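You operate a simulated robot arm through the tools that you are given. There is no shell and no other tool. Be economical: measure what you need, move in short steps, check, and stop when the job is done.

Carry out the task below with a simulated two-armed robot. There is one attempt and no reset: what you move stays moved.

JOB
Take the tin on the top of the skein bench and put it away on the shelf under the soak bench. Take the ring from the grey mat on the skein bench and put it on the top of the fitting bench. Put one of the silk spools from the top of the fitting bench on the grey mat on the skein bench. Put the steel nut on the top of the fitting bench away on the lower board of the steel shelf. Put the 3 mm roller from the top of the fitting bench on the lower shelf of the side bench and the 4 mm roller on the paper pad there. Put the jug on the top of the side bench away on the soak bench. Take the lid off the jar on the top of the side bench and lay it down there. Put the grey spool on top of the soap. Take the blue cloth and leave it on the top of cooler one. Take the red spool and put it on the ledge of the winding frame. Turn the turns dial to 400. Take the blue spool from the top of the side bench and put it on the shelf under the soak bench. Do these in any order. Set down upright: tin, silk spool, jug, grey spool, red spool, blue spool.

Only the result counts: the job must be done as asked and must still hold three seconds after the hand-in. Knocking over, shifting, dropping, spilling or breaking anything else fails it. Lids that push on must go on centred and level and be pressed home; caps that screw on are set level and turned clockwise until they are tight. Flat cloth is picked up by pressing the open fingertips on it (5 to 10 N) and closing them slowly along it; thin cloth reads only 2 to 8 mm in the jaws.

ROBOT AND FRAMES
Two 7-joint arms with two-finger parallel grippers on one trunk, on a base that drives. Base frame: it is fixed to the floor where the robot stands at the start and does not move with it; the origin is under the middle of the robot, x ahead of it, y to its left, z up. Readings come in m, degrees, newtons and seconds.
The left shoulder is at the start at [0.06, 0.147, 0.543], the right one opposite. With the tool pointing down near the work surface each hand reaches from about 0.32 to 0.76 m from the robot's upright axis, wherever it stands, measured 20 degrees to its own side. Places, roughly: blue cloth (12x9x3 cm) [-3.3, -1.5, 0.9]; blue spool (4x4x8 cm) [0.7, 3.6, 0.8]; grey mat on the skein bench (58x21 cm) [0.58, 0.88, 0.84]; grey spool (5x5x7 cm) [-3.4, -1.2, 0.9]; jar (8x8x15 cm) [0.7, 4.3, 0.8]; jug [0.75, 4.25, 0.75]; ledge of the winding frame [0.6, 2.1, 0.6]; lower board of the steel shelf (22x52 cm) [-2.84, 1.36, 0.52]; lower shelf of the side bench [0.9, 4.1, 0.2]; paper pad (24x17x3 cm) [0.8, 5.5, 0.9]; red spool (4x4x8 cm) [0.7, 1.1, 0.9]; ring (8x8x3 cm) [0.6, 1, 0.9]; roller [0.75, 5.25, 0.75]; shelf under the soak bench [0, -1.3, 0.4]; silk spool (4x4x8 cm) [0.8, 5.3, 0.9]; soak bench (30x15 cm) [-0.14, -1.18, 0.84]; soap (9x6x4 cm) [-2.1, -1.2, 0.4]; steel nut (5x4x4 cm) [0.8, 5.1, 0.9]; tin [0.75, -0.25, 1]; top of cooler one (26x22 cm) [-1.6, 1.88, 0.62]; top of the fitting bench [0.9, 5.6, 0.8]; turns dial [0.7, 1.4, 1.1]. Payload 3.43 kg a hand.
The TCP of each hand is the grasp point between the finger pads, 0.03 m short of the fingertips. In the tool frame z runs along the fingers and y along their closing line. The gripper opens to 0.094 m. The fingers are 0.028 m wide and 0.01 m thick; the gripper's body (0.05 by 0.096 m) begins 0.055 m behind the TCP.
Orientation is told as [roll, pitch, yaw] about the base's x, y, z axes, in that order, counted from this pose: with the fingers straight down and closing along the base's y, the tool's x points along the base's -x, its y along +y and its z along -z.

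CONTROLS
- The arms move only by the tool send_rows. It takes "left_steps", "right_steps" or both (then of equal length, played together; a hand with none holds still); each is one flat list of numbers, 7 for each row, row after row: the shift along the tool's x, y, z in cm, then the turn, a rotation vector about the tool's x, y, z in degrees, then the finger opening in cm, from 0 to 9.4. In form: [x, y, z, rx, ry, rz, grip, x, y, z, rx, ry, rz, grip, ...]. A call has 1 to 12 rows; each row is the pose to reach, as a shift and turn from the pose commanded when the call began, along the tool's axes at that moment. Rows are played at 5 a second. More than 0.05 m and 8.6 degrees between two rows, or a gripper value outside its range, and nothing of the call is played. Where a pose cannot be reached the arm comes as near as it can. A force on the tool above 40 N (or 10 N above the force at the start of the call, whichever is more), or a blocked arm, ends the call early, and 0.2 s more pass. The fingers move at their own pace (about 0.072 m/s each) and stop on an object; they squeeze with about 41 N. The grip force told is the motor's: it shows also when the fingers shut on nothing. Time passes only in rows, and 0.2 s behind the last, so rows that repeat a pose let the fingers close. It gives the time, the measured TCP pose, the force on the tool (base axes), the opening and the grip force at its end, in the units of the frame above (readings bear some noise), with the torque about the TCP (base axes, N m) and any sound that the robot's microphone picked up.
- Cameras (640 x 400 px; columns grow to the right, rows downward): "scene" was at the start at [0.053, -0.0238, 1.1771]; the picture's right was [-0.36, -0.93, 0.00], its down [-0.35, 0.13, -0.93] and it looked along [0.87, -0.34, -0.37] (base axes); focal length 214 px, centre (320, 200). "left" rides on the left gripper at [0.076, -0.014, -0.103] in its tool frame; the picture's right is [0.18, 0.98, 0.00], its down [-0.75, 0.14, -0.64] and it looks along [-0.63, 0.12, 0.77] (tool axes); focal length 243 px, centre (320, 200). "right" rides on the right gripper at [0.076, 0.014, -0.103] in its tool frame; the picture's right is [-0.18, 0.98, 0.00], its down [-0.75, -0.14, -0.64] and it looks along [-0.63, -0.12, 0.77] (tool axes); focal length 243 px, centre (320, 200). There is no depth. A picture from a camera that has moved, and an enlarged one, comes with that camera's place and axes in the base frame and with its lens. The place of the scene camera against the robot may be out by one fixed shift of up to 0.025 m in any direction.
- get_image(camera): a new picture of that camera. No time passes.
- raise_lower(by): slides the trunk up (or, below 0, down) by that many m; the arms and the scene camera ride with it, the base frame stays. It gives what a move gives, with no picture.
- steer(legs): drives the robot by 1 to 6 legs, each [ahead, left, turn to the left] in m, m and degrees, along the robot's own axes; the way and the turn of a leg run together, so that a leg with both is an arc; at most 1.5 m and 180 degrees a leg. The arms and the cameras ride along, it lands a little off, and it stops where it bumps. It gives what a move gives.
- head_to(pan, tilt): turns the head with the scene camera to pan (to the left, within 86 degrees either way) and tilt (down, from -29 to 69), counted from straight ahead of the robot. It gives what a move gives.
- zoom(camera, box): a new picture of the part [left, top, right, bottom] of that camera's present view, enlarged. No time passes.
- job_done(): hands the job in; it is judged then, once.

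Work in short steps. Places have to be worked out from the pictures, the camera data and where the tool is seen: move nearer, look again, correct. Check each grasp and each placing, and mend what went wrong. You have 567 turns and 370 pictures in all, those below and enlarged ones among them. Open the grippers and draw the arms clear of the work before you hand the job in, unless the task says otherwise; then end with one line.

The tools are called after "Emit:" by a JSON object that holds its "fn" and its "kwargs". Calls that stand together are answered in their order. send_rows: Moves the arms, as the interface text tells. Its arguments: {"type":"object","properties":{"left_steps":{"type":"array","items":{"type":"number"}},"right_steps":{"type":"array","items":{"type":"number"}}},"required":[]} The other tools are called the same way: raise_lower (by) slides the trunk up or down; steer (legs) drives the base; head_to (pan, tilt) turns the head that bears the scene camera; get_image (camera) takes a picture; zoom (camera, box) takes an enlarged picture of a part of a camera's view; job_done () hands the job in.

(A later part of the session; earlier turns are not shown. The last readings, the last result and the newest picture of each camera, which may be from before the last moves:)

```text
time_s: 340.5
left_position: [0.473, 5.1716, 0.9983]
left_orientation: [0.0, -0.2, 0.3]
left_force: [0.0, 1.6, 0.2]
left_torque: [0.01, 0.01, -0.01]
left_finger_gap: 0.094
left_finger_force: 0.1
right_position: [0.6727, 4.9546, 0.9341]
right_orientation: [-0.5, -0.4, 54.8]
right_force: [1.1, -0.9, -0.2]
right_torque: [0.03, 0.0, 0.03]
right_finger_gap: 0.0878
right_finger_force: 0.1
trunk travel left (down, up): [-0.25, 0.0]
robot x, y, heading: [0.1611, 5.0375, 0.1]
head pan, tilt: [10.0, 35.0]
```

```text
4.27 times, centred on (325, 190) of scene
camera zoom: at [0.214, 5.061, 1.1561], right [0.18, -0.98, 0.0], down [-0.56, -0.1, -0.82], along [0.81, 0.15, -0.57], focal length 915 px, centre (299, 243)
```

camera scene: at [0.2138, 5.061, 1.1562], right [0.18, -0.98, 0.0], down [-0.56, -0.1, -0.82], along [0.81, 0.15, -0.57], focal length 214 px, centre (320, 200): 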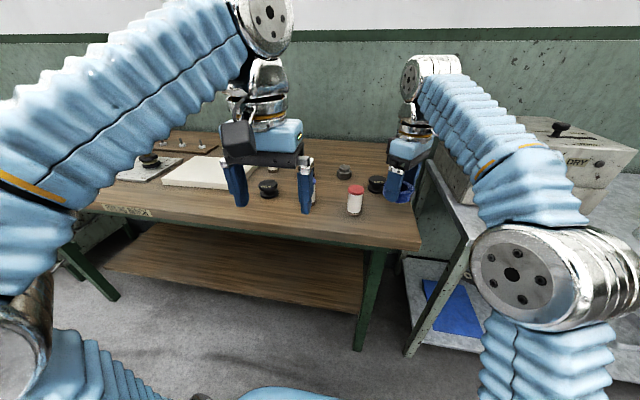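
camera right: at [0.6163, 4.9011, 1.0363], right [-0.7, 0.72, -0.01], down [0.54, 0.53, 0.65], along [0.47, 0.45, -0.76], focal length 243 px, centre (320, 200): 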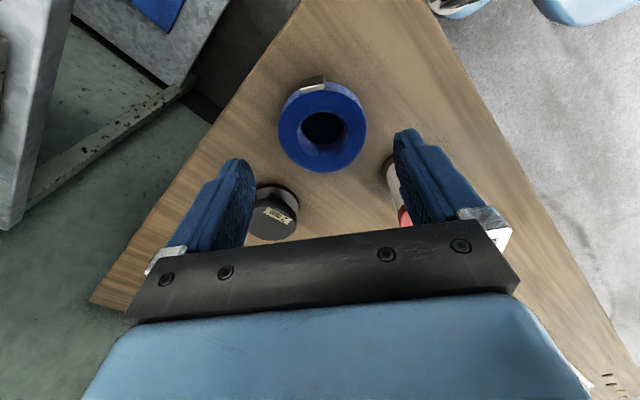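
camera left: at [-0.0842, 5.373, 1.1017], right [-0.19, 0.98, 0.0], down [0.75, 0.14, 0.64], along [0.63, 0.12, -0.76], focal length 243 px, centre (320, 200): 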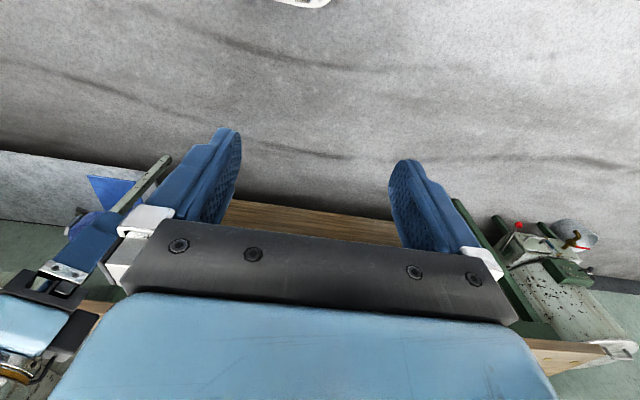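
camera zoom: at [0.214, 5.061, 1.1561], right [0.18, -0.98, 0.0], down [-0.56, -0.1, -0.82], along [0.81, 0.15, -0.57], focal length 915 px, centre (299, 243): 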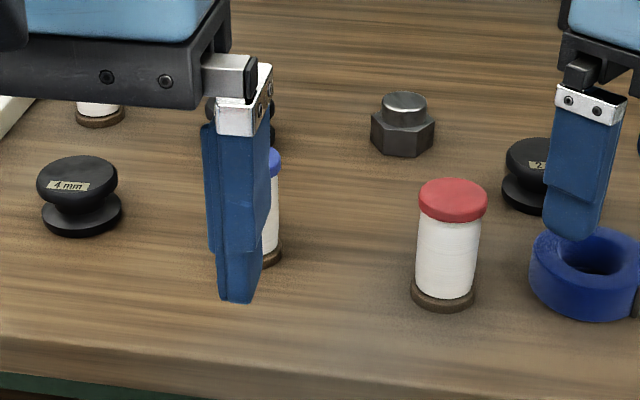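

That is the 2 mm one; the front-left is 4 mm, so the rear one behind the blue spool should be 3 mm. I retract the right hand and move the left hand toward the 4 mm roller.

Emit:
{"fn": "send_rows", "kwargs": {"right_steps": [2.5, 3.6, 0, 0, 0, 0, 8, 5, 7.2, 0, 0, 0, 0, 7, 7.5, 10.8, 0, 0, 0, 0, 6, 10, 14.4, 0, 0, 0, 0, 5, 12.5, 18, 0, 0, 0, 0, 5]}}

Emit:
{"fn": "get_image", "kwargs": {"camera": "left"}}

```text
time_s: 341.7
left_position: [0.4739, 5.1717, 0.9995]
left_orientation: [0.1, -0.2, 0.3]
left_force: [0.2, -0.8, -0.3]
left_torque: [-0.02, 0.03, 0.05]
left_finger_gap: 0.094
left_finger_force: 0.0
right_position: [0.4516, 4.9549, 0.9347]
right_orientation: [-0.4, -0.4, 54.7]
right_force: [0.0, 0.3, -0.2]
right_torque: [-0.05, -0.01, -0.01]
right_finger_gap: 0.0499
right_finger_force: 0.0
trunk travel left (down, up): [-0.25, 0.0]
robot x, y, heading: [0.1597, 5.0342, 0.5]
head pan, tilt: [10.0, 35.0]
```

```text
201 pictures are left
camera left: at [0.3984, 5.156, 1.1016], right [-0.19, 0.98, 0.0], down [0.75, 0.15, 0.64], along [0.63, 0.12, -0.76], focal length 243 px, centre (320, 200)
```

left: 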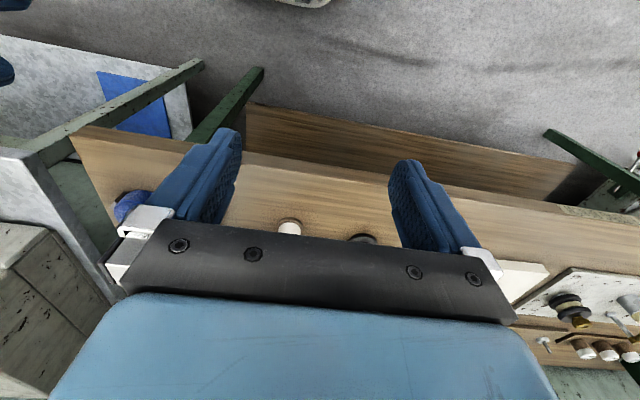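

I tilt the left hand 45° for visibility.

Emit:
{"fn": "send_rows", "kwargs": {"left_steps": [0, 1, 0, 0, -7.5, 0, 8, 0, 2, 0, 0, -15, 0, 7, 0, 3, 0, 0, -22.5, 0, 7, 0, 4, 0, 0, -30, 0, 7, 0, 5, 0, 0, -37.5, 0, 7, 0, 6, 0, 0, -45, 0, 7]}}

Emit:
{"fn": "get_image", "kwargs": {"camera": "left"}}

```text
time_s: 343.1
left_position: [0.4735, 5.2314, 0.998]
left_orientation: [0.0, -45.4, 0.3]
left_force: [0.5, 0.6, -0.6]
left_torque: [-0.02, 0.01, 0.02]
left_finger_gap: 0.0695
left_finger_force: 0.0
right_position: [0.4523, 4.9553, 0.9325]
right_orientation: [-0.5, -0.5, 54.7]
right_force: [-0.4, -0.1, 0.8]
right_torque: [0.08, 0.02, 0.0]
right_finger_gap: 0.0501
right_finger_force: 0.0
trunk travel left (down, up): [-0.25, 0.0]
robot x, y, heading: [0.1576, 5.0393, 0.4]
head pan, tilt: [10.0, 35.0]
```

```text
200 pictures are left
camera left: at [0.3481, 5.2163, 1.0179], right [-0.14, 0.98, -0.13], down [0.07, 0.14, 0.99], along [0.99, 0.12, -0.09], focal length 243 px, centre (320, 200)
```

left: 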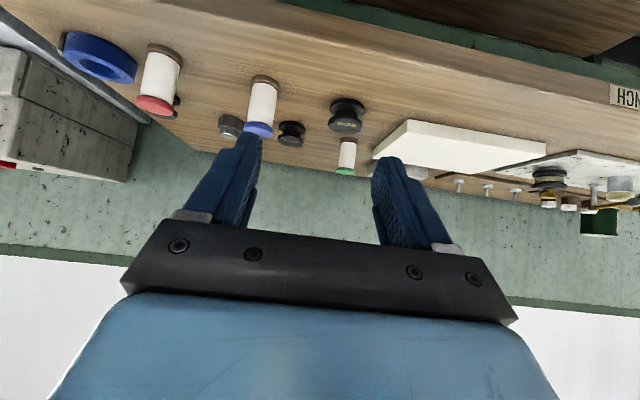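

4 mm roller at (0.682, 5.278); 3 mm at (0.82, 5.198); nut at (0.855, 5.073). I approach the 4 mm roller.

Emit:
{"fn": "send_rows", "kwargs": {"left_steps": [-1.4, 1.2, 3.5, 0, 0, 0, 6.5, -2.8, 2.4, 7, 0, 0, 0, 6.5, -4.2, 3.6, 10.5, 0, 0, 0, 6.5, -5.4, 4.66, 14, 0, 0, 0, 6.5, -5.4, 4.66, 17, 0, 0, 0, 6.5]}}

Emit:
{"fn": "get_image", "kwargs": {"camera": "left"}}

```text
time_s: 344.3
left_position: [0.6323, 5.279, 0.9196]
left_orientation: [0.0, -45.2, 0.2]
left_force: [0.4, -0.1, 0.0]
left_torque: [0.04, 0.0, 0.0]
left_finger_gap: 0.0645
left_finger_force: 0.0
right_position: [0.452, 4.9548, 0.9333]
right_orientation: [-0.5, -0.5, 54.8]
right_force: [-0.5, 0.3, -0.2]
right_torque: [0.0, -0.02, 0.0]
right_finger_gap: 0.0502
right_finger_force: 0.1
trunk travel left (down, up): [-0.25, 0.0]
robot x, y, heading: [0.1592, 5.038, 0.3]
head pan, tilt: [10.0, 35.0]
```

```text
199 pictures are left
camera left: at [0.5073, 5.2637, 0.9376], right [-0.13, 0.98, -0.13], down [0.07, 0.14, 0.99], along [0.99, 0.12, -0.09], focal length 243 px, centre (320, 200)
```

left: 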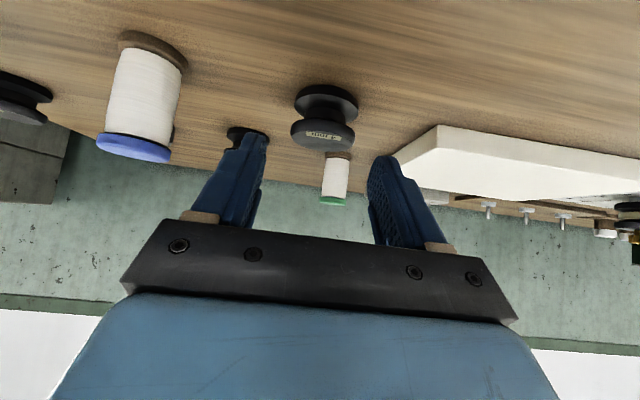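

Roller at (0.69, 5.281), bench z≈0.833. Final approach.

Emit:
{"fn": "send_rows", "kwargs": {"left_steps": [0.1, 0.2, 2.5, 0, 0, 0, 6.5, 0.2, 0.2, 5, 0, 0, 0, 6.5, 0.28, 0.2, 6.8, 0, 0, 0, 6.5]}}

Emit:
{"fn": "get_image", "kwargs": {"camera": "left"}}

```text
time_s: 345.1
left_position: [0.6776, 5.2796, 0.8714]
left_orientation: [0.0, -45.6, 0.3]
left_force: [-17.2, -0.5, 17.3]
left_torque: [0.59, 0.33, 0.54]
left_finger_gap: 0.0653
left_finger_force: 0.1
right_position: [0.4504, 4.9544, 0.9348]
right_orientation: [-0.5, -0.5, 54.8]
right_force: [-0.3, -0.1, 0.8]
right_torque: [-0.01, -0.01, -0.01]
right_finger_gap: 0.0499
right_finger_force: 0.0
trunk travel left (down, up): [-0.25, 0.0]
robot x, y, heading: [0.1631, 5.035, 0.3]
head pan, tilt: [10.0, 35.0]
```

```text
198 pictures are left
camera left: at [0.5519, 5.2635, 0.8889], right [-0.13, 0.98, -0.13], down [0.07, 0.14, 0.99], along [0.99, 0.12, -0.09], focal length 243 px, centre (320, 200)
```

left: 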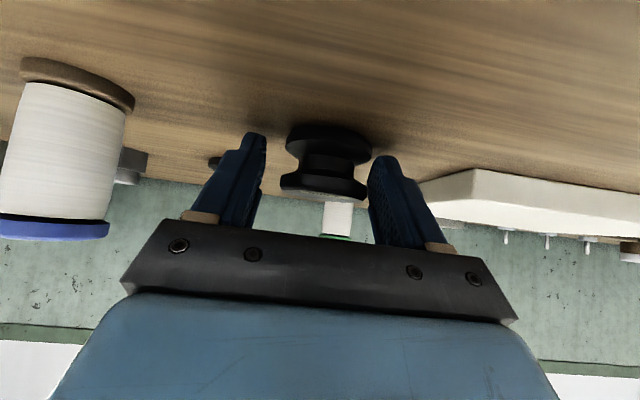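

A fingertip touches the bench; I raise 4 mm and close on the roller.

Emit:
{"fn": "send_rows", "kwargs": {"left_steps": [-0.35, 0, -0.35, 0, 0, 0, 6.5, -0.35, 0, -0.35, 0, 0, 0, 6.5]}}

Emit:
{"fn": "send_rows", "kwargs": {"left_steps": [0, 0, 0, 0, 0, 0, 5.5, 0, 0, 0, 0, 0, 0, 4.5, 0, 0, 0, 0, 0, 0, 3.5, 0, 0, 0, 0, 0, 0, 2.5, 0, 0, 0, 0, 0, 0, 2.5]}}

Emit:
{"fn": "get_image", "kwargs": {"camera": "left"}}

```text
time_s: 345.7
left_position: [0.6803, 5.2801, 0.8712]
left_orientation: [0.0, -45.1, 0.3]
left_force: [0.1, 0.0, 0.2]
left_torque: [-0.03, 0.0, -0.01]
left_finger_gap: 0.0651
left_finger_force: 0.0
right_position: [0.4522, 4.9548, 0.933]
right_orientation: [-0.4, -0.5, 54.7]
right_force: [0.4, -0.3, 0.0]
right_torque: [-0.02, 0.01, -0.02]
right_finger_gap: 0.0496
right_finger_force: 0.1
trunk travel left (down, up): [-0.25, 0.0]
robot x, y, heading: [0.1604, 5.0374, 0.2]
head pan, tilt: [10.0, 35.0]
```

```text
time_s: 346.9
left_position: [0.679, 5.2808, 0.8719]
left_orientation: [0.0, -45.1, 0.3]
left_force: [-0.5, -0.4, -0.3]
left_torque: [-0.04, 0.02, 0.03]
left_finger_gap: 0.0496
left_finger_force: 41.5
right_position: [0.4522, 4.9542, 0.9339]
right_orientation: [-0.5, -0.5, 54.8]
right_force: [0.2, 0.4, 0.4]
right_torque: [0.02, 0.02, -0.03]
right_finger_gap: 0.0499
right_finger_force: 0.1
trunk travel left (down, up): [-0.25, 0.0]
robot x, y, heading: [0.1636, 5.04, 0.1]
head pan, tilt: [10.0, 35.0]
```

```text
197 pictures are left
camera left: at [0.5537, 5.2644, 0.8908], right [-0.14, 0.98, -0.13], down [0.07, 0.14, 0.99], along [0.99, 0.12, -0.09], focal length 243 px, centre (320, 200)
```

left: 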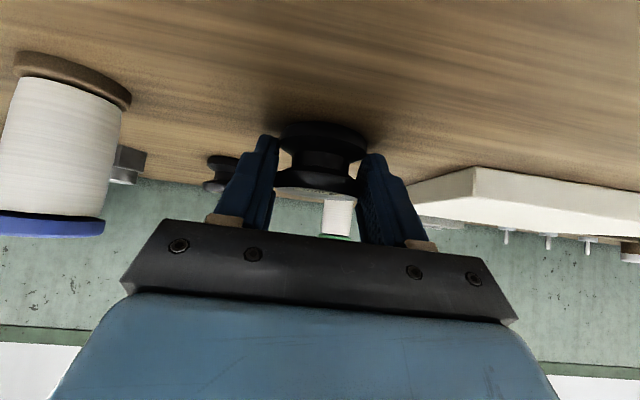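

Gripped (5 cm). Lift 7 cm and view the pad.

Emit:
{"fn": "send_rows", "kwargs": {"left_steps": [-2.5, 0, -2.5, 0, 0, 0, 2.5, -5, 0, -5, 0, 0, 0, 2.5]}}

Emit:
{"fn": "get_image", "kwargs": {"camera": "left"}}

Emit:
{"fn": "zoom", "kwargs": {"camera": "scene", "box": [130, 120, 330, 230]}}

```text
time_s: 347.5
left_position: [0.6771, 5.2813, 0.9438]
left_orientation: [-0.1, -45.3, 0.4]
left_force: [-0.5, 0.6, -0.4]
left_torque: [-0.03, -0.01, -0.01]
left_finger_gap: 0.0499
left_finger_force: 40.8
right_position: [0.4522, 4.9543, 0.9332]
right_orientation: [-0.5, -0.5, 54.8]
right_force: [-0.2, 0.4, 0.0]
right_torque: [0.0, -0.05, 0.02]
right_finger_gap: 0.0501
right_finger_force: 0.0
trunk travel left (down, up): [-0.25, 0.0]
robot x, y, heading: [0.156, 5.0369, 0.2]
head pan, tilt: [10.0, 35.0]
```

```text
196 pictures are left
camera left: at [0.5521, 5.2656, 0.9621], right [-0.14, 0.98, -0.13], down [0.07, 0.14, 0.99], along [0.99, 0.12, -0.09], focal length 243 px, centre (320, 200)
```

left: 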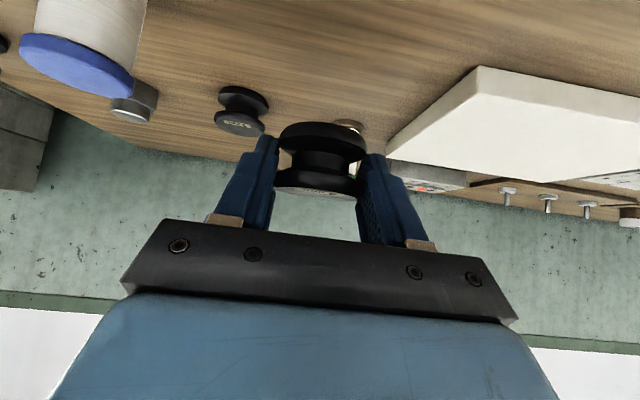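

```text
3.20 times, centred on (230, 175) of scene
camera zoom: at [0.2139, 5.061, 1.1561], right [0.18, -0.98, 0.0], down [-0.56, -0.1, -0.82], along [0.81, 0.15, -0.57], focal length 686 px, centre (608, 280)
```

zoom: 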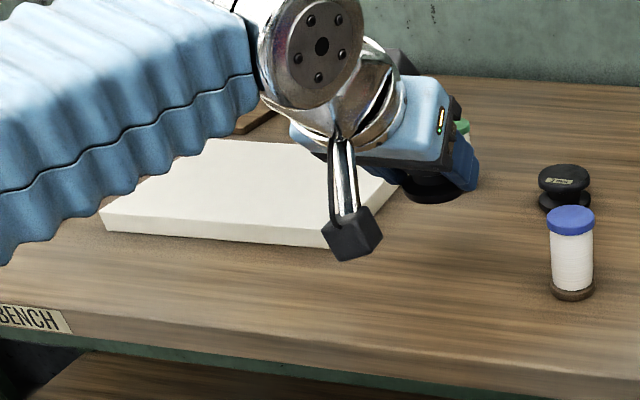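

Pad spans y 5.37–5.61, x 0.685–0.85. I drive 0.15 m left and bring the roller over the pad.

Emit:
{"fn": "steer", "kwargs": {"legs": [[0, 0.15, 0]]}}

Emit:
{"fn": "send_rows", "kwargs": {"left_steps": [-2, 1.2, 2, 0, 0, 0, 2.5, -4, 2.4, 4, 0, 0, 0, 2.5, -5.5, 3.5, 5.5, 0, 0, 0, 2.5]}}

Emit:
{"fn": "get_image", "kwargs": {"camera": "left"}}

Emit:
{"fn": "get_image", "kwargs": {"camera": "scene"}}

```text
time_s: 348.8
left_position: [0.6794, 5.4262, 0.9434]
left_orientation: [0.0, -45.2, 0.1]
left_force: [-0.3, -0.8, -0.1]
left_torque: [0.0, 0.03, -0.01]
left_finger_gap: 0.0499
left_finger_force: 40.9
right_position: [0.4525, 5.1015, 0.9325]
right_orientation: [-0.5, -0.6, 54.5]
right_force: [0.0, -0.3, -0.2]
right_torque: [-0.05, -0.01, -0.02]
right_finger_gap: 0.05
right_finger_force: 0.1
trunk travel left (down, up): [-0.25, 0.0]
robot x, y, heading: [0.1604, 5.1801, 0.1]
head pan, tilt: [10.0, 35.0]
```

```text
time_s: 349.6
left_position: [0.7543, 5.4586, 0.9435]
left_orientation: [0.0, -45.2, 0.1]
left_force: [-0.6, 0.7, -0.7]
left_torque: [0.01, -0.03, 0.01]
left_finger_gap: 0.0496
left_finger_force: 41.2
right_position: [0.4515, 5.1009, 0.9328]
right_orientation: [-0.5, -0.5, 54.5]
right_force: [0.3, -0.1, -0.3]
right_torque: [0.0, 0.01, -0.05]
right_finger_gap: 0.0501
right_finger_force: 0.0
trunk travel left (down, up): [-0.25, 0.0]
robot x, y, heading: [0.1627, 5.1822, -0.2]
head pan, tilt: [10.0, 35.0]
```

```text
194 pictures are left
camera left: at [0.6288, 5.4432, 0.9619], right [-0.13, 0.98, -0.13], down [0.08, 0.14, 0.99], along [0.99, 0.12, -0.09], focal length 243 px, centre (320, 200)
```

left: 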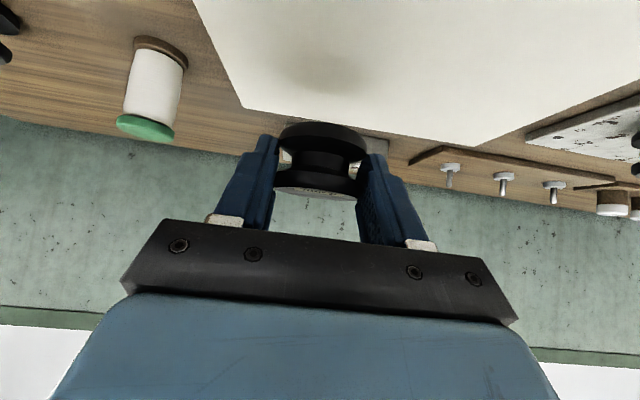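

```text
193 pictures are left
camera scene: at [0.2136, 5.2086, 1.1561], right [0.17, -0.98, 0.0], down [-0.56, -0.1, -0.82], along [0.81, 0.14, -0.57], focal length 214 px, centre (320, 200)
```

scene: 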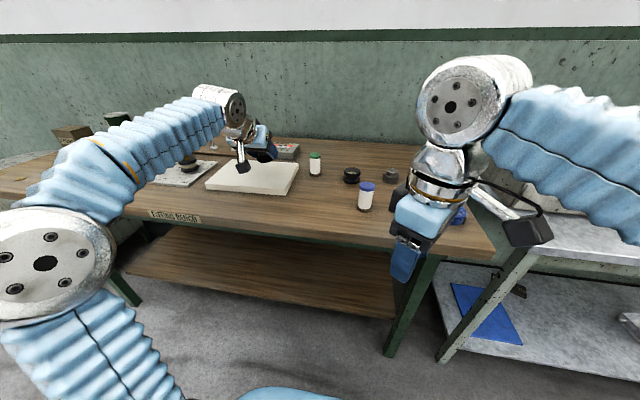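

Roller's shadow falls well inside the pad. Lower to contact.

Emit:
{"fn": "send_rows", "kwargs": {"left_steps": [1.5, 0, 1.5, 0, 0, 0, 2.5, 2.6, 0, 2.6, 0, 0, 0, 2.5, 2.9, 0, 2.9, 0, 0, 0, 2.5, 3.15, 0, 3.15, 0, 0, 0, 2.5, 3.4, 0, 3.4, 0, 0, 0, 2.5]}}

```text
time_s: 350.8
left_position: [0.7571, 5.4595, 0.895]
left_orientation: [-0.1, -45.2, 0.0]
left_force: [0.2, 0.0, -0.8]
left_torque: [-0.02, 0.0, -0.01]
left_finger_gap: 0.0501
left_finger_force: 40.2
right_position: [0.4511, 5.1009, 0.9332]
right_orientation: [-0.5, -0.4, 54.5]
right_force: [0.0, 0.0, 0.0]
right_torque: [0.0, -0.04, -0.01]
right_finger_gap: 0.0497
right_finger_force: 0.1
trunk travel left (down, up): [-0.25, 0.0]
robot x, y, heading: [0.163, 5.1832, -0.1]
head pan, tilt: [10.0, 35.0]
```

Emit:
{"fn": "send_rows", "kwargs": {"left_steps": [0.2, 0, 0.2, 0, 0, 0, 2.5, 0.4, 0, 0.4, 0, 0, 0, 2.5, 0.6, 0, 0.6, 0, 0, 0, 2.5, 0.8, 0, 0.8, 0, 0, 0, 2.5]}}

Emit:
{"fn": "get_image", "kwargs": {"camera": "left"}}

```text
time_s: 351.8
left_position: [0.7582, 5.4621, 0.892]
left_orientation: [-0.1, -46.6, 0.0]
left_force: [2.3, 1.3, 11.2]
left_torque: [0.03, 0.07, 0.01]
left_finger_gap: 0.0498
left_finger_force: 40.7
right_position: [0.4517, 5.1013, 0.9339]
right_orientation: [-0.5, -0.6, 54.5]
right_force: [0.3, 0.1, 0.2]
right_torque: [-0.02, -0.02, -0.01]
right_finger_gap: 0.0502
right_finger_force: 0.1
trunk travel left (down, up): [-0.25, 0.0]
robot x, y, heading: [0.1621, 5.1847, 0.0]
head pan, tilt: [10.0, 35.0]
stopped in row 4 (left hand): the force on the tool passed its limit at 46 N (the readings are from after the stop); the commanded pose is now the measured one
```

```text
192 pictures are left
camera left: at [0.6318, 5.4461, 0.9088], right [-0.13, 0.98, -0.13], down [0.05, 0.14, 0.99], along [0.99, 0.12, -0.07], focal length 243 px, centre (320, 200)
```

left: 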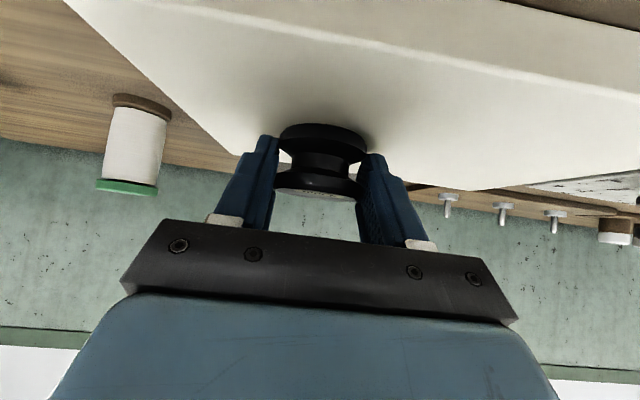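

On the pad. Restore tilt, open, and retract.

Emit:
{"fn": "send_rows", "kwargs": {"left_steps": [-0.1, 0, -0.1, 0, 1.2, 0, 2.5, -0.1, 0, -0.1, 0, 1.2, 0, 4, -0.1, 0, -0.1, 0, 1.2, 0, 5.5, -0.1, 0, -0.1, 0, 1.2, 0, 6.8]}}

Emit:
{"fn": "send_rows", "kwargs": {"left_steps": [0, 0, -3, 0, 0, 0, 6.8, 0, 0, -7, 0, 0, 0, 6.8, -1, 0, -10, 0, 0, 0, 6.8, -2, 0, -13, 0, 0, 0, 6.8]}}

Emit:
{"fn": "get_image", "kwargs": {"camera": "left"}}

```text
time_s: 352.8
left_position: [0.7567, 5.4604, 0.8927]
left_orientation: [0.1, -45.0, 0.0]
left_force: [-1.0, -5.3, 11.2]
left_torque: [0.13, -0.13, -0.12]
left_finger_gap: 0.0649
left_finger_force: 0.0
right_position: [0.4496, 5.1005, 0.9325]
right_orientation: [-0.5, -0.6, 54.5]
right_force: [0.3, 0.2, 0.4]
right_torque: [0.03, -0.01, -0.02]
right_finger_gap: 0.0502
right_finger_force: 0.1
trunk travel left (down, up): [-0.25, 0.0]
robot x, y, heading: [0.1607, 5.185, 0.1]
head pan, tilt: [10.0, 35.0]
```

```text
time_s: 353.8
left_position: [0.681, 5.4619, 0.995]
left_orientation: [-0.1, -44.7, -0.1]
left_force: [-1.2, -0.1, 0.5]
left_torque: [-0.01, -0.01, -0.01]
left_finger_gap: 0.0682
left_finger_force: 0.0
right_position: [0.4517, 5.1011, 0.9327]
right_orientation: [-0.5, -0.4, 54.7]
right_force: [0.1, 0.7, -0.2]
right_torque: [-0.03, -0.01, 0.0]
right_finger_gap: 0.05
right_finger_force: 0.1
trunk travel left (down, up): [-0.25, 0.0]
robot x, y, heading: [0.1588, 5.1833, 0.4]
head pan, tilt: [10.0, 35.0]
```

```text
191 pictures are left
camera left: at [0.5556, 5.4458, 1.0156], right [-0.13, 0.98, -0.13], down [0.08, 0.14, 0.99], along [0.99, 0.12, -0.1], focal length 243 px, centre (320, 200)
```

left: 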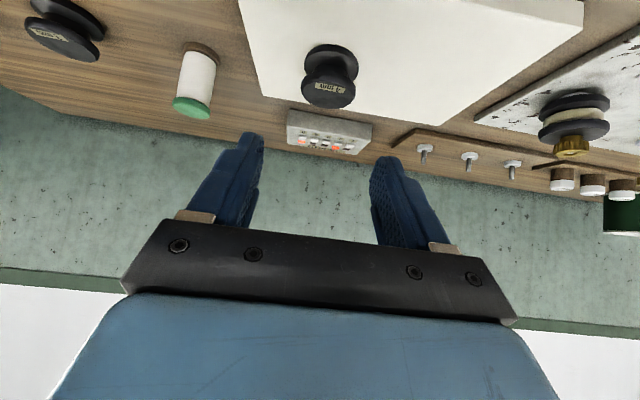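

4 mm roller stands on the pad. I read the other roller's label.

Emit:
{"fn": "zoom", "kwargs": {"camera": "left", "box": [20, 0, 110, 60]}}

Emit:
{"fn": "zoom", "kwargs": {"camera": "scene", "box": [300, 140, 420, 230]}}

```text
6.67 times, centred on (65, 30) of left
camera zoom: at [0.5556, 5.4458, 1.0156], right [-0.13, 0.98, -0.13], down [0.08, 0.14, 0.99], along [0.99, 0.12, -0.1], focal length 1618 px, centre (2020, 1333)
```

zoom: 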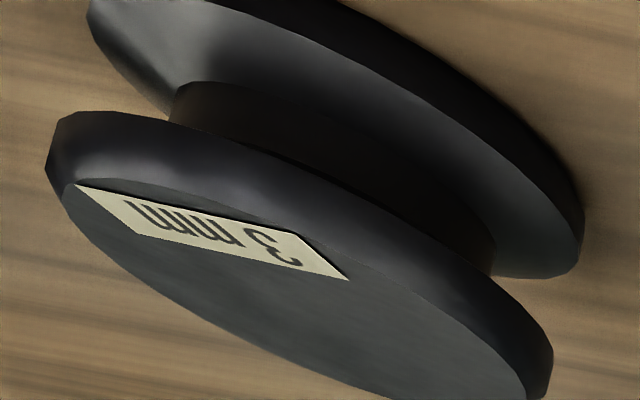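

```text
4.44 times, centred on (360, 185) of scene
camera zoom: at [0.2138, 5.2086, 1.1561], right [0.17, -0.98, 0.0], down [-0.56, -0.1, -0.82], along [0.81, 0.14, -0.57], focal length 953 px, centre (142, 267)
```

zoom: 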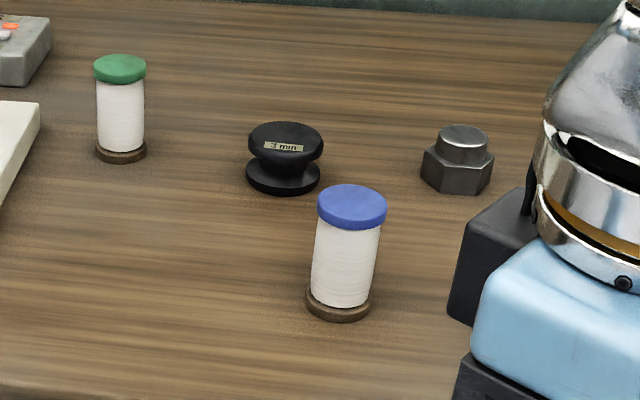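

3 mm confirmed. Plan: left hand takes the green-capped silk spool, right hand the 3 mm roller. I move the left hand in line with the green spool at (0.826, 5.32).

Emit:
{"fn": "send_rows", "kwargs": {"left_steps": [-0.5, -3.5, 1, 0, 0, 0, 6.8, -1, -7, 3, 0, 0, 0, 6.8, -1.5, -10.5, 5, 0, 0, 0, 6.8, -2, -14.2, 7, 0, 0, 0, 6.8, -2, -14.2, 10, 0, 0, 0, 6.8]}}

Emit:
{"fn": "get_image", "kwargs": {"camera": "left"}}

```text
time_s: 355.0
left_position: [0.7636, 5.3191, 0.9422]
left_orientation: [-0.1, -44.9, 0.1]
left_force: [-0.6, -0.5, 0.2]
left_torque: [0.02, 0.0, 0.03]
left_finger_gap: 0.0678
left_finger_force: 0.2
right_position: [0.4516, 5.1023, 0.9325]
right_orientation: [-0.5, -0.6, 54.5]
right_force: [0.4, 0.1, 0.3]
right_torque: [0.01, -0.02, -0.02]
right_finger_gap: 0.0498
right_finger_force: 0.0
trunk travel left (down, up): [-0.25, 0.0]
robot x, y, heading: [0.1595, 5.1858, -0.2]
head pan, tilt: [10.0, 35.0]
```

```text
188 pictures are left
camera left: at [0.6377, 5.3046, 0.9613], right [-0.13, 0.98, -0.13], down [0.08, 0.14, 0.99], along [0.99, 0.12, -0.1], focal length 243 px, centre (320, 200)
```

left: 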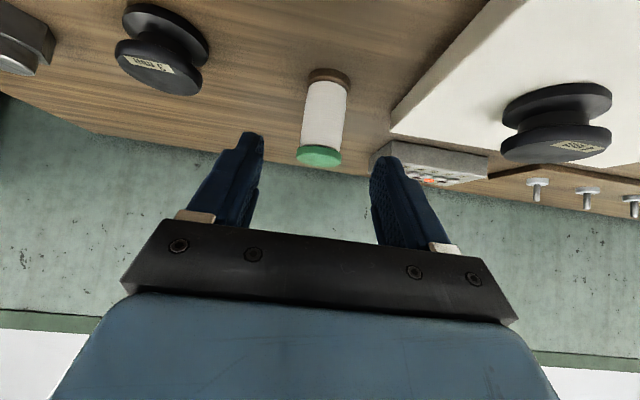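

Aligned. Advance 7.6 cm and close.

Emit:
{"fn": "send_rows", "kwargs": {"left_steps": [0, 0.1, 2.5, 0, 0, 0, 6, 0, 0.1, 5, 0, 0, 0, 6, 0, 0.1, 7.6, 0, 0, 0, 6]}}

Emit:
{"fn": "send_rows", "kwargs": {"left_steps": [0, 0, 0, 0, 0, 0, 5, 0, 0, 0, 0, 0, 0, 4, 0, 0, 0, 0, 0, 0, 3, 0, 0, 0, 0, 0, 0, 2.2, 0, 0, 0, 0, 0, 0, 2.2]}}

Emit:
{"fn": "get_image", "kwargs": {"camera": "left"}}

```text
time_s: 355.8
left_position: [0.8209, 5.32, 0.886]
left_orientation: [-0.1, -44.9, 0.1]
left_force: [0.7, 0.5, 1.1]
left_torque: [-0.04, -0.02, -0.02]
left_finger_gap: 0.0599
left_finger_force: 0.1
right_position: [0.4514, 5.1009, 0.9336]
right_orientation: [-0.5, -0.4, 54.5]
right_force: [0.6, 0.6, -0.4]
right_torque: [0.01, 0.01, -0.01]
right_finger_gap: 0.0499
right_finger_force: 0.1
trunk travel left (down, up): [-0.25, 0.0]
robot x, y, heading: [0.1649, 5.181, -0.3]
head pan, tilt: [10.0, 35.0]
```

```text
time_s: 357.0
left_position: [0.821, 5.3201, 0.8866]
left_orientation: [0.0, -44.9, 0.1]
left_force: [-0.4, -0.1, 0.2]
left_torque: [-0.02, 0.01, 0.01]
left_finger_gap: 0.0358
left_finger_force: 40.4
right_position: [0.4513, 5.101, 0.9335]
right_orientation: [-0.5, -0.5, 54.6]
right_force: [0.2, 0.0, -0.5]
right_torque: [-0.04, 0.02, 0.03]
right_finger_gap: 0.05
right_finger_force: 0.0
trunk travel left (down, up): [-0.25, 0.0]
robot x, y, heading: [0.1614, 5.185, -0.3]
head pan, tilt: [10.0, 35.0]
```

```text
187 pictures are left
camera left: at [0.6946, 5.3053, 0.9065], right [-0.13, 0.98, -0.13], down [0.08, 0.14, 0.99], along [0.99, 0.12, -0.1], focal length 243 px, centre (320, 200)
```

left: 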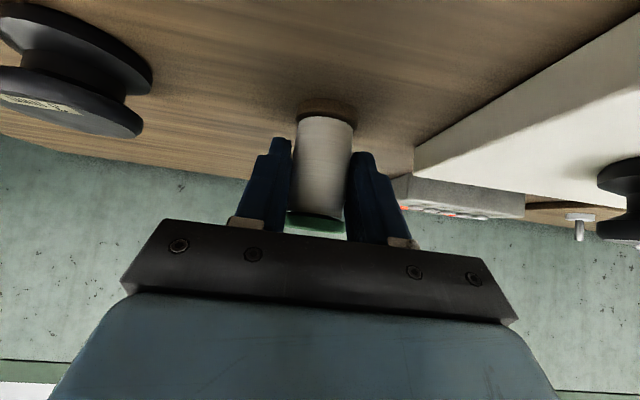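

Gripped. Lift 9 cm and pull back.

Emit:
{"fn": "send_rows", "kwargs": {"left_steps": [-2.5, 0, -2.5, 0, 0, 0, 2.2, -5, 0, -5, 0, 0, 0, 2.2, -6.5, 0, -6.5, 0, 0, 0, 2.2, -5, 0, -9.5, 0, 0, 0, 2.2, -2.5, 0, -13, 0, 0, 0, 2.2, 0, 0, -16.5, 0, 0, 0, 2.2, 2, 0, -19.5, 0, 0, 0, 2.2]}}

Emit:
{"fn": "get_image", "kwargs": {"camera": "right"}}

```text
time_s: 358.6
left_position: [0.6664, 5.319, 1.0138]
left_orientation: [-0.1, -45.0, 0.2]
left_force: [0.8, -0.3, -1.1]
left_torque: [-0.01, 0.03, -0.03]
left_finger_gap: 0.0356
left_finger_force: 40.6
right_position: [0.4517, 5.1015, 0.933]
right_orientation: [-0.4, -0.6, 54.5]
right_force: [0.2, -0.4, -0.4]
right_torque: [-0.01, 0.0, 0.0]
right_finger_gap: 0.0501
right_finger_force: 0.0
trunk travel left (down, up): [-0.25, 0.0]
robot x, y, heading: [0.1623, 5.1848, 0.0]
head pan, tilt: [10.0, 35.0]
```

```text
186 pictures are left
camera right: at [0.3944, 5.048, 1.0349], right [-0.69, 0.72, -0.01], down [0.54, 0.53, 0.65], along [0.47, 0.45, -0.76], focal length 243 px, centre (320, 200)
```

right: 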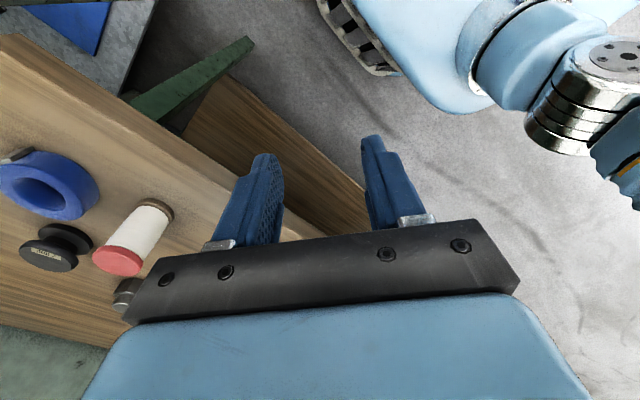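

I retract the left hand, and re-orient the right hand to 60° tilt facing the bench.

Emit:
{"fn": "send_rows", "kwargs": {"left_steps": [1.5, 0.5, -1.5, 0, 0, 0, 2.2, 3, 1, -3, 0, 0, 0, 2.2, 4.5, 1.5, -4.5, 0, 0, 0, 2.2, 6, 2, -6, 0, 0, 0, 2.2, 7.5, 2.5, -7.5, 0, 0, 0, 2.2, 9, 3, -9, 0, 0, 0, 2.2, 10.5, 3.5, -10.5, 0, 0, 0, 2.2, 12, 4, -12, 0, 0, 0, 2.2, 13, 4.5, -13, 0, 0, 0, 2.2, 14, 5, -14, 0, 0, 0, 2.2], "right_steps": [-1.2, 0, -0.6, 2.85, -5.5, 4.9, 6, -2.4, 0, -1.1, 5.7, -11.1, 9.9, 6, -3.5, 0, -1.7, 8.6, -16.6, 14.8, 6.5, -4.7, 0, -2.3, 11.4, -22.1, 19.7, 6.5, -5.9, 0, -2.9, 14.3, -27.7, 24.7, 6.5, -7.1, 0, -3.4, 17.1, -33.2, 29.6, 6.5, -8.3, 0, -4, 20, -38.7, 34.5, 6.5, -9.4, 0, -4.6, 22.8, -44.2, 39.4, 6.5, -10.6, 0, -5.1, 25.7, -49.8, 44.4, 6.5, -11.8, 0, -5.7, 28.5, -55.3, 49.3, 6.5]}}

Emit:
{"fn": "get_image", "kwargs": {"camera": "right"}}

```text
time_s: 360.8
left_position: [0.4715, 5.3689, 1.0134]
left_orientation: [-0.1, -44.9, 0.1]
left_force: [0.4, -0.3, -0.5]
left_torque: [0.01, -0.02, -0.02]
left_finger_gap: 0.0356
left_finger_force: 40.9
right_position: [0.518, 5.1982, 0.9925]
right_orientation: [0.5, -60.9, -0.5]
right_force: [-0.6, 0.1, -0.1]
right_torque: [0.0, -0.01, 0.0]
right_finger_gap: 0.0652
right_finger_force: 0.0
trunk travel left (down, up): [-0.25, 0.0]
robot x, y, heading: [0.1613, 5.186, -0.0]
head pan, tilt: [10.0, 35.0]
```

```text
185 pictures are left
camera right: at [0.3908, 5.2135, 0.9763], right [0.09, 0.98, 0.16], down [-0.19, -0.14, 0.97], along [0.98, -0.12, 0.18], focal length 243 px, centre (320, 200)
```

right: 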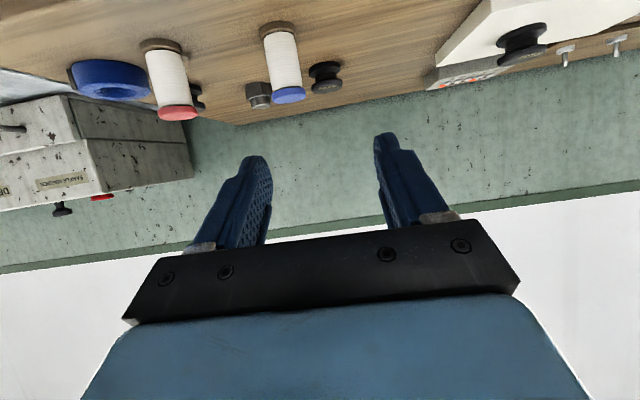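

The wrist bracket would pass close to the blue spool, so I yaw the hand 20° to approach from the left.

Emit:
{"fn": "send_rows", "kwargs": {"right_steps": [0, 1.5, 0, 5.8, 0, 3.2, 6.5, 0, 3, 0, 11.7, 0, 6.5, 6.5, 0, 5, 0, 17.5, 0, 9.7, 6.5, 0, 5, 0, 17.5, 0, 9.7, 6.5]}}

Emit:
{"fn": "get_image", "kwargs": {"camera": "right"}}

```text
time_s: 361.6
left_position: [0.4727, 5.3776, 1.0143]
left_orientation: [0.1, -45.2, 1.2]
left_force: [1.5, 9.4, 1.4]
left_torque: [-0.63, 0.37, -0.73]
left_finger_gap: 0.0351
left_finger_force: 41.4
right_position: [0.5176, 5.2423, 0.9948]
right_orientation: [0.7, -60.9, -20.0]
right_force: [-0.1, 0.4, 0.2]
right_torque: [0.0, -0.01, 0.03]
right_finger_gap: 0.065
right_finger_force: 0.0
trunk travel left (down, up): [-0.25, 0.0]
robot x, y, heading: [0.1603, 5.1844, 0.2]
head pan, tilt: [10.0, 35.0]
stopped in row 4 (left hand): the force on the tool passed its limit at 87 N (the readings are from after the stop); the commanded pose is now the measured one
```

```text
184 pictures are left
camera right: at [0.4028, 5.2979, 0.9775], right [0.41, 0.9, 0.17], down [-0.23, -0.07, 0.97], along [0.88, -0.44, 0.18], focal length 243 px, centre (320, 200)
```

right: 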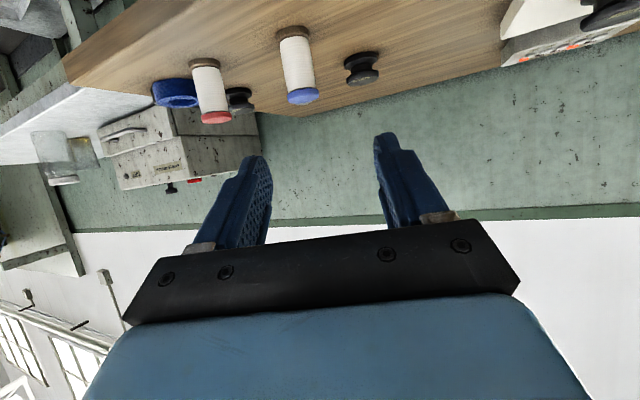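

The hands touched. I move the left hand further left and check its spool.

Emit:
{"fn": "send_rows", "kwargs": {"left_steps": [0.5, 4, -0.5, 0, 0, 0, 2.2, 1, 8, -1, 0, 0, 0, 2.2, 1, 11, -1, 0, 0, 0, 2.2]}}

Emit:
{"fn": "get_image", "kwargs": {"camera": "left"}}

```text
time_s: 362.4
left_position: [0.4578, 5.4879, 1.0129]
left_orientation: [0.2, -45.0, 1.0]
left_force: [-0.1, -0.5, 0.1]
left_torque: [-0.03, 0.05, 0.05]
left_finger_gap: 0.0348
left_finger_force: 40.6
right_position: [0.5178, 5.2415, 0.994]
right_orientation: [0.5, -60.8, -19.9]
right_force: [0.6, 0.5, -0.9]
right_torque: [-0.03, 0.03, -0.01]
right_finger_gap: 0.0649
right_finger_force: 0.0
trunk travel left (down, up): [-0.25, 0.0]
robot x, y, heading: [0.1599, 5.1839, -0.0]
head pan, tilt: [10.0, 35.0]
```

```text
183 pictures are left
camera left: at [0.3319, 5.4702, 1.0335], right [-0.15, 0.98, -0.13], down [0.08, 0.14, 0.99], along [0.99, 0.14, -0.1], focal length 243 px, centre (320, 200)
```

left: 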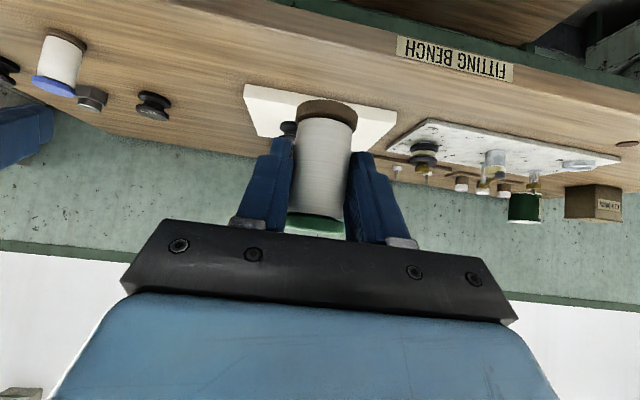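

Spool still held well. 3 mm roller confirmed at (0.809, 5.204). I approach it with the right hand.

Emit:
{"fn": "send_rows", "kwargs": {"right_steps": [-0.6, 1.5, 3.5, 0, 0, 0, 6.5, -1.2, 3, 7, 0, 0, 0, 6.5, -1.8, 4.5, 10.5, 0, 0, 0, 6.5, -2.4, 6, 14, 0, 0, 0, 6.5, -2.66, 6.4, 18, 0, 0, 0, 6.5, -2.66, 6.4, 21.5, 0, 0, 0, 6.5]}}

Emit:
{"fn": "get_image", "kwargs": {"camera": "right"}}

Emit:
{"fn": "get_image", "kwargs": {"camera": "scene"}}

```text
time_s: 363.8
left_position: [0.4573, 5.4878, 1.0135]
left_orientation: [0.0, -45.0, 1.1]
left_force: [-0.5, 0.0, -1.4]
left_torque: [0.0, 0.01, 0.02]
left_finger_gap: 0.0346
left_finger_force: 41.0
right_position: [0.7295, 5.2315, 0.9147]
right_orientation: [0.5, -60.8, -19.9]
right_force: [-0.1, -0.7, -0.4]
right_torque: [-0.02, 0.01, -0.03]
right_finger_gap: 0.0651
right_finger_force: 0.1
trunk travel left (down, up): [-0.25, 0.0]
robot x, y, heading: [0.164, 5.1831, -0.2]
head pan, tilt: [10.0, 35.0]
```

```text
182 pictures are left
camera right: at [0.614, 5.2896, 0.8978], right [0.41, 0.9, 0.17], down [-0.23, -0.07, 0.97], along [0.88, -0.44, 0.18], focal length 243 px, centre (320, 200)
```

right: 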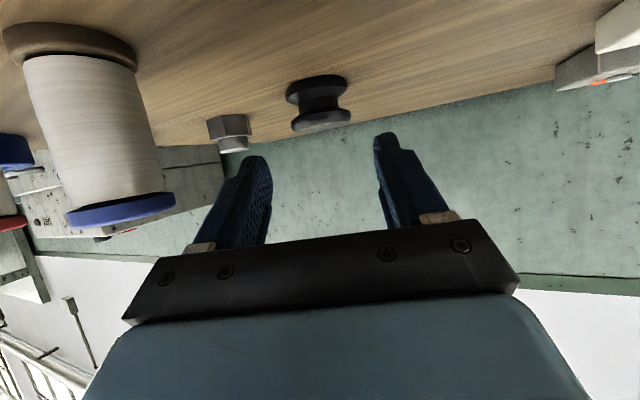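

```text
181 pictures are left
camera scene: at [0.2135, 5.2086, 1.1562], right [0.17, -0.98, 0.0], down [-0.56, -0.1, -0.82], along [0.81, 0.14, -0.57], focal length 214 px, centre (320, 200)
```

scene: 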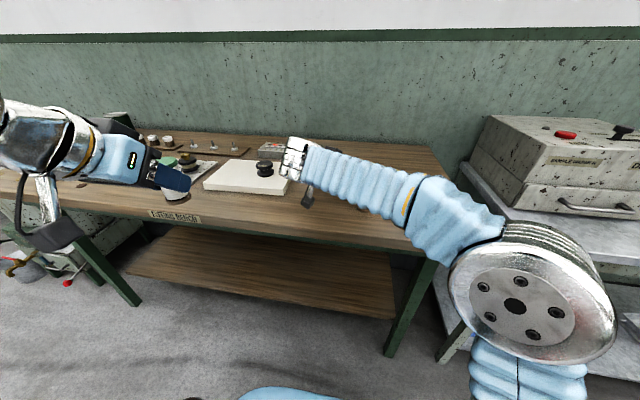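

The right forearm would come too low over the other spools. I back out and regrip with a steeper (30°) hand so the forearm stays high.

Emit:
{"fn": "send_rows", "kwargs": {"right_steps": [0, 0, -4, 0, 0, 0, 6.5, 0, 0, -8, 0, 0, 0, 6.5, -1, 0, -12, 0, 0, 0, 6.5, -2, 0, -16, 0, 0, 0, 6.5]}}

Emit:
{"fn": "send_rows", "kwargs": {"right_steps": [0, 0, 0, -4, 0, -2.2, 6.5, 0, 0, 0, -8, 0, -4.5, 6.5, 0, 0, 0, -13, 0, -7.3, 6.5, 0, 0, 0, -17.5, 0, -9.7, 6.5]}}

Emit:
{"fn": "send_rows", "kwargs": {"right_steps": [0, 0, 0, 0, 7.5, 0, 6.5, 0, 0, 0, 0, 15, 0, 6.5, 0, 0, 0, 0, 22.5, 0, 6.5, 0, 0, 0, 0, 30, 0, 6.5, 0, 0, 0, 0, 33, 0, 6.5]}}

Emit:
{"fn": "get_image", "kwargs": {"camera": "right"}}

```text
time_s: 364.8
left_position: [0.4572, 5.4879, 1.0144]
left_orientation: [0.0, -45.0, 1.2]
left_force: [0.1, 0.1, -1.0]
left_torque: [0.02, 0.01, -0.02]
left_finger_gap: 0.0348
left_finger_force: 40.3
right_position: [0.6048, 5.2764, 1.0062]
right_orientation: [0.5, -60.8, -19.9]
right_force: [0.6, 0.1, 0.2]
right_torque: [0.0, 0.03, 0.0]
right_finger_gap: 0.0648
right_finger_force: 0.1
trunk travel left (down, up): [-0.25, 0.0]
robot x, y, heading: [0.1576, 5.1839, -0.0]
head pan, tilt: [10.0, 35.0]
```

```text
time_s: 365.8
left_position: [0.4567, 5.4876, 1.0144]
left_orientation: [0.0, -45.0, 1.2]
left_force: [0.6, 0.9, -0.3]
left_torque: [-0.02, 0.0, -0.02]
left_finger_gap: 0.0348
left_finger_force: 40.9
right_position: [0.6061, 5.278, 1.0071]
right_orientation: [0.7, -61.0, 0.1]
right_force: [0.2, 0.1, 0.2]
right_torque: [0.03, 0.03, -0.01]
right_finger_gap: 0.0652
right_finger_force: 0.0
trunk travel left (down, up): [-0.25, 0.0]
robot x, y, heading: [0.162, 5.1825, -0.2]
head pan, tilt: [10.0, 35.0]
```

```text
time_s: 367.0
left_position: [0.457, 5.4872, 1.0143]
left_orientation: [0.0, -45.0, 1.2]
left_force: [0.2, 0.1, -1.2]
left_torque: [0.02, 0.04, 0.01]
left_finger_gap: 0.0344
left_finger_force: 40.7
right_position: [0.6062, 5.2787, 1.0073]
right_orientation: [0.3, -27.9, 0.5]
right_force: [0.3, 0.0, 0.5]
right_torque: [0.02, -0.02, -0.01]
right_finger_gap: 0.0651
right_finger_force: 0.0
trunk travel left (down, up): [-0.25, 0.0]
robot x, y, heading: [0.1621, 5.1809, 0.1]
head pan, tilt: [10.0, 35.0]
```

```text
180 pictures are left
camera right: at [0.4901, 5.2924, 1.0622], right [0.15, 0.98, 0.09], down [0.37, -0.14, 0.92], along [0.92, -0.11, -0.39], focal length 243 px, centre (320, 200)
```

right: 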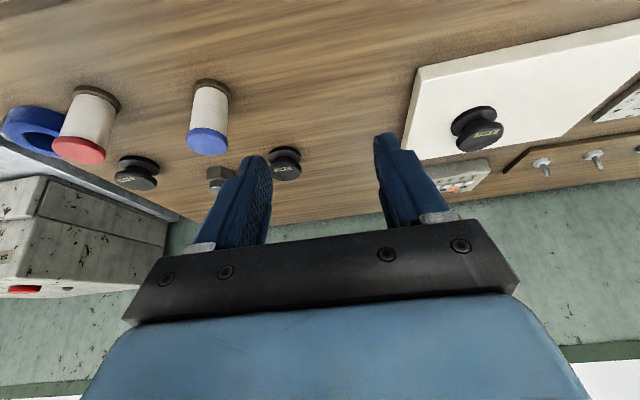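

Better. I drive 5 cm ahead and move the right hand over the roller.

Emit:
{"fn": "steer", "kwargs": {"legs": [[0.05, 0, 0]]}}

Emit:
{"fn": "send_rows", "kwargs": {"right_steps": [-2, -2, 1, 0, 0, 0, 6.5, -4, -4, 2, 0, 0, 0, 6.5, -6, -6, 3.5, 0, 0, 0, 6.5, -8, -7.5, 6, 0, 0, 0, 6.5]}}

Emit:
{"fn": "get_image", "kwargs": {"camera": "right"}}

```text
time_s: 367.9
left_position: [0.5067, 5.488, 1.0138]
left_orientation: [0.1, -45.1, 1.0]
left_force: [0.7, 0.1, -0.8]
left_torque: [-0.02, -0.01, -0.03]
left_finger_gap: 0.0343
left_finger_force: 41.0
right_position: [0.6554, 5.2788, 1.0073]
right_orientation: [0.3, -27.9, 0.4]
right_force: [-0.6, 0.7, 0.3]
right_torque: [0.02, 0.02, -0.01]
right_finger_gap: 0.065
right_finger_force: 0.1
trunk travel left (down, up): [-0.25, 0.0]
robot x, y, heading: [0.212, 5.1884, -0.2]
head pan, tilt: [10.0, 35.0]
```

```text
time_s: 368.9
left_position: [0.5064, 5.4877, 1.0154]
left_orientation: [0.1, -45.1, 1.2]
left_force: [-0.5, 0.2, -0.3]
left_torque: [0.0, -0.03, 0.01]
left_finger_gap: 0.0343
left_finger_force: 41.1
right_position: [0.7532, 5.2061, 0.9935]
right_orientation: [0.3, -27.9, 0.5]
right_force: [-0.3, 0.5, 0.3]
right_torque: [0.01, 0.0, -0.01]
right_finger_gap: 0.0651
right_finger_force: 0.0
trunk travel left (down, up): [-0.25, 0.0]
robot x, y, heading: [0.2078, 5.183, -0.1]
head pan, tilt: [10.0, 35.0]
```

```text
179 pictures are left
camera right: at [0.6381, 5.2194, 1.0485], right [0.15, 0.98, 0.09], down [0.37, -0.14, 0.92], along [0.92, -0.11, -0.38], focal length 243 px, centre (320, 200)
```

right: 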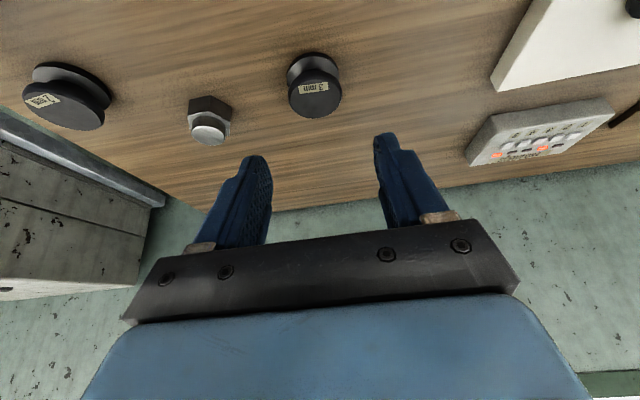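

Roller centre (0.808, 5.203). Descend and grip.

Emit:
{"fn": "send_rows", "kwargs": {"right_steps": [0.4, -0.2, 4, 0, 0, 0, 6.5, 0.9, -0.25, 8, 0, 0, 0, 6.5, 1.4, -0.25, 12.2, 0, 0, 0, 6.5]}}

Emit:
{"fn": "get_image", "kwargs": {"camera": "right"}}

```text
time_s: 369.7
left_position: [0.5062, 5.487, 1.0146]
left_orientation: [0.1, -45.0, 1.1]
left_force: [-0.3, 0.3, -1.4]
left_torque: [0.02, -0.01, -0.01]
left_finger_gap: 0.0341
left_finger_force: 41.1
right_position: [0.7991, 5.2042, 0.8783]
right_orientation: [0.4, -28.0, 0.4]
right_force: [-0.6, 0.1, -0.2]
right_torque: [-0.01, -0.02, 0.0]
right_finger_gap: 0.0651
right_finger_force: 0.1
trunk travel left (down, up): [-0.25, 0.0]
robot x, y, heading: [0.2095, 5.1839, 0.3]
head pan, tilt: [10.0, 35.0]
```

```text
178 pictures are left
camera right: at [0.6836, 5.2174, 0.9326], right [0.15, 0.98, 0.09], down [0.37, -0.14, 0.92], along [0.92, -0.11, -0.38], focal length 243 px, centre (320, 200)
```

right: 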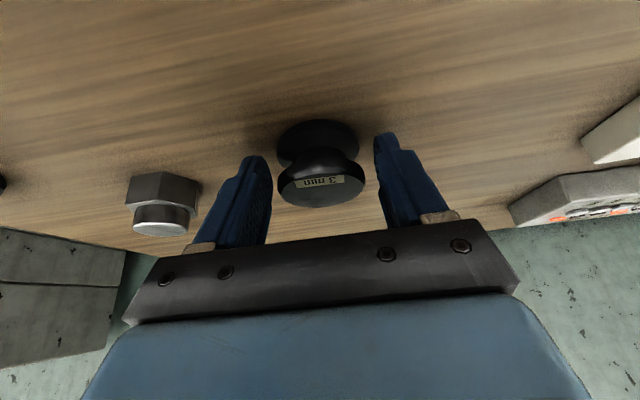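

Emit:
{"fn": "send_rows", "kwargs": {"right_steps": [0, 0, 0, 0, 0, 0, 5.5, 0, 0, 0, 0, 0, 0, 4.5, 0, 0, 0, 0, 0, 0, 3.5, 0, 0, 0, 0, 0, 0, 3, 0, 0, 0, 0, 0, 0, 3]}}

Emit:
{"fn": "send_rows", "kwargs": {"right_steps": [-1.4, 0, -2.6, 0, 0, 0, 3, -2.8, 0, -5.3, 0, 0, 0, 3, -4.2, 0, -8, 0, 0, 0, 3, -3, 0, -11, 0, 0, 0, 3]}}

Emit:
{"fn": "get_image", "kwargs": {"camera": "right"}}

```text
time_s: 370.9
left_position: [0.5069, 5.4883, 1.0147]
left_orientation: [0.0, -45.0, 1.0]
left_force: [1.0, 0.6, -0.8]
left_torque: [0.03, 0.03, 0.01]
left_finger_gap: 0.0341
left_finger_force: 41.3
right_position: [0.7994, 5.2036, 0.8777]
right_orientation: [0.4, -27.8, 0.4]
right_force: [-0.1, 0.2, -0.2]
right_torque: [0.01, 0.02, 0.03]
right_finger_gap: 0.0504
right_finger_force: 41.0
trunk travel left (down, up): [-0.25, 0.0]
robot x, y, heading: [0.2074, 5.1797, 0.2]
head pan, tilt: [10.0, 35.0]
```

```text
time_s: 371.9
left_position: [0.5066, 5.4873, 1.0146]
left_orientation: [0.0, -45.1, 1.1]
left_force: [0.7, 0.1, -1.4]
left_torque: [-0.01, 0.02, 0.03]
left_finger_gap: 0.0339
left_finger_force: 41.0
right_position: [0.7748, 5.2024, 0.9883]
right_orientation: [0.2, -27.7, 0.6]
right_force: [-0.4, -0.1, -0.5]
right_torque: [-0.03, 0.02, 0.01]
right_finger_gap: 0.0502
right_finger_force: 41.4
trunk travel left (down, up): [-0.25, 0.0]
robot x, y, heading: [0.2089, 5.1817, 0.0]
head pan, tilt: [10.0, 35.0]
```

```text
177 pictures are left
camera right: at [0.6584, 5.2156, 1.0436], right [0.15, 0.98, 0.09], down [0.37, -0.14, 0.92], along [0.92, -0.11, -0.38], focal length 243 px, centre (320, 200)
```

right: 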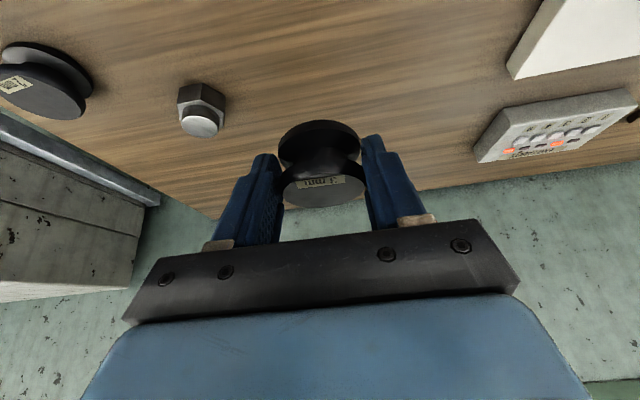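

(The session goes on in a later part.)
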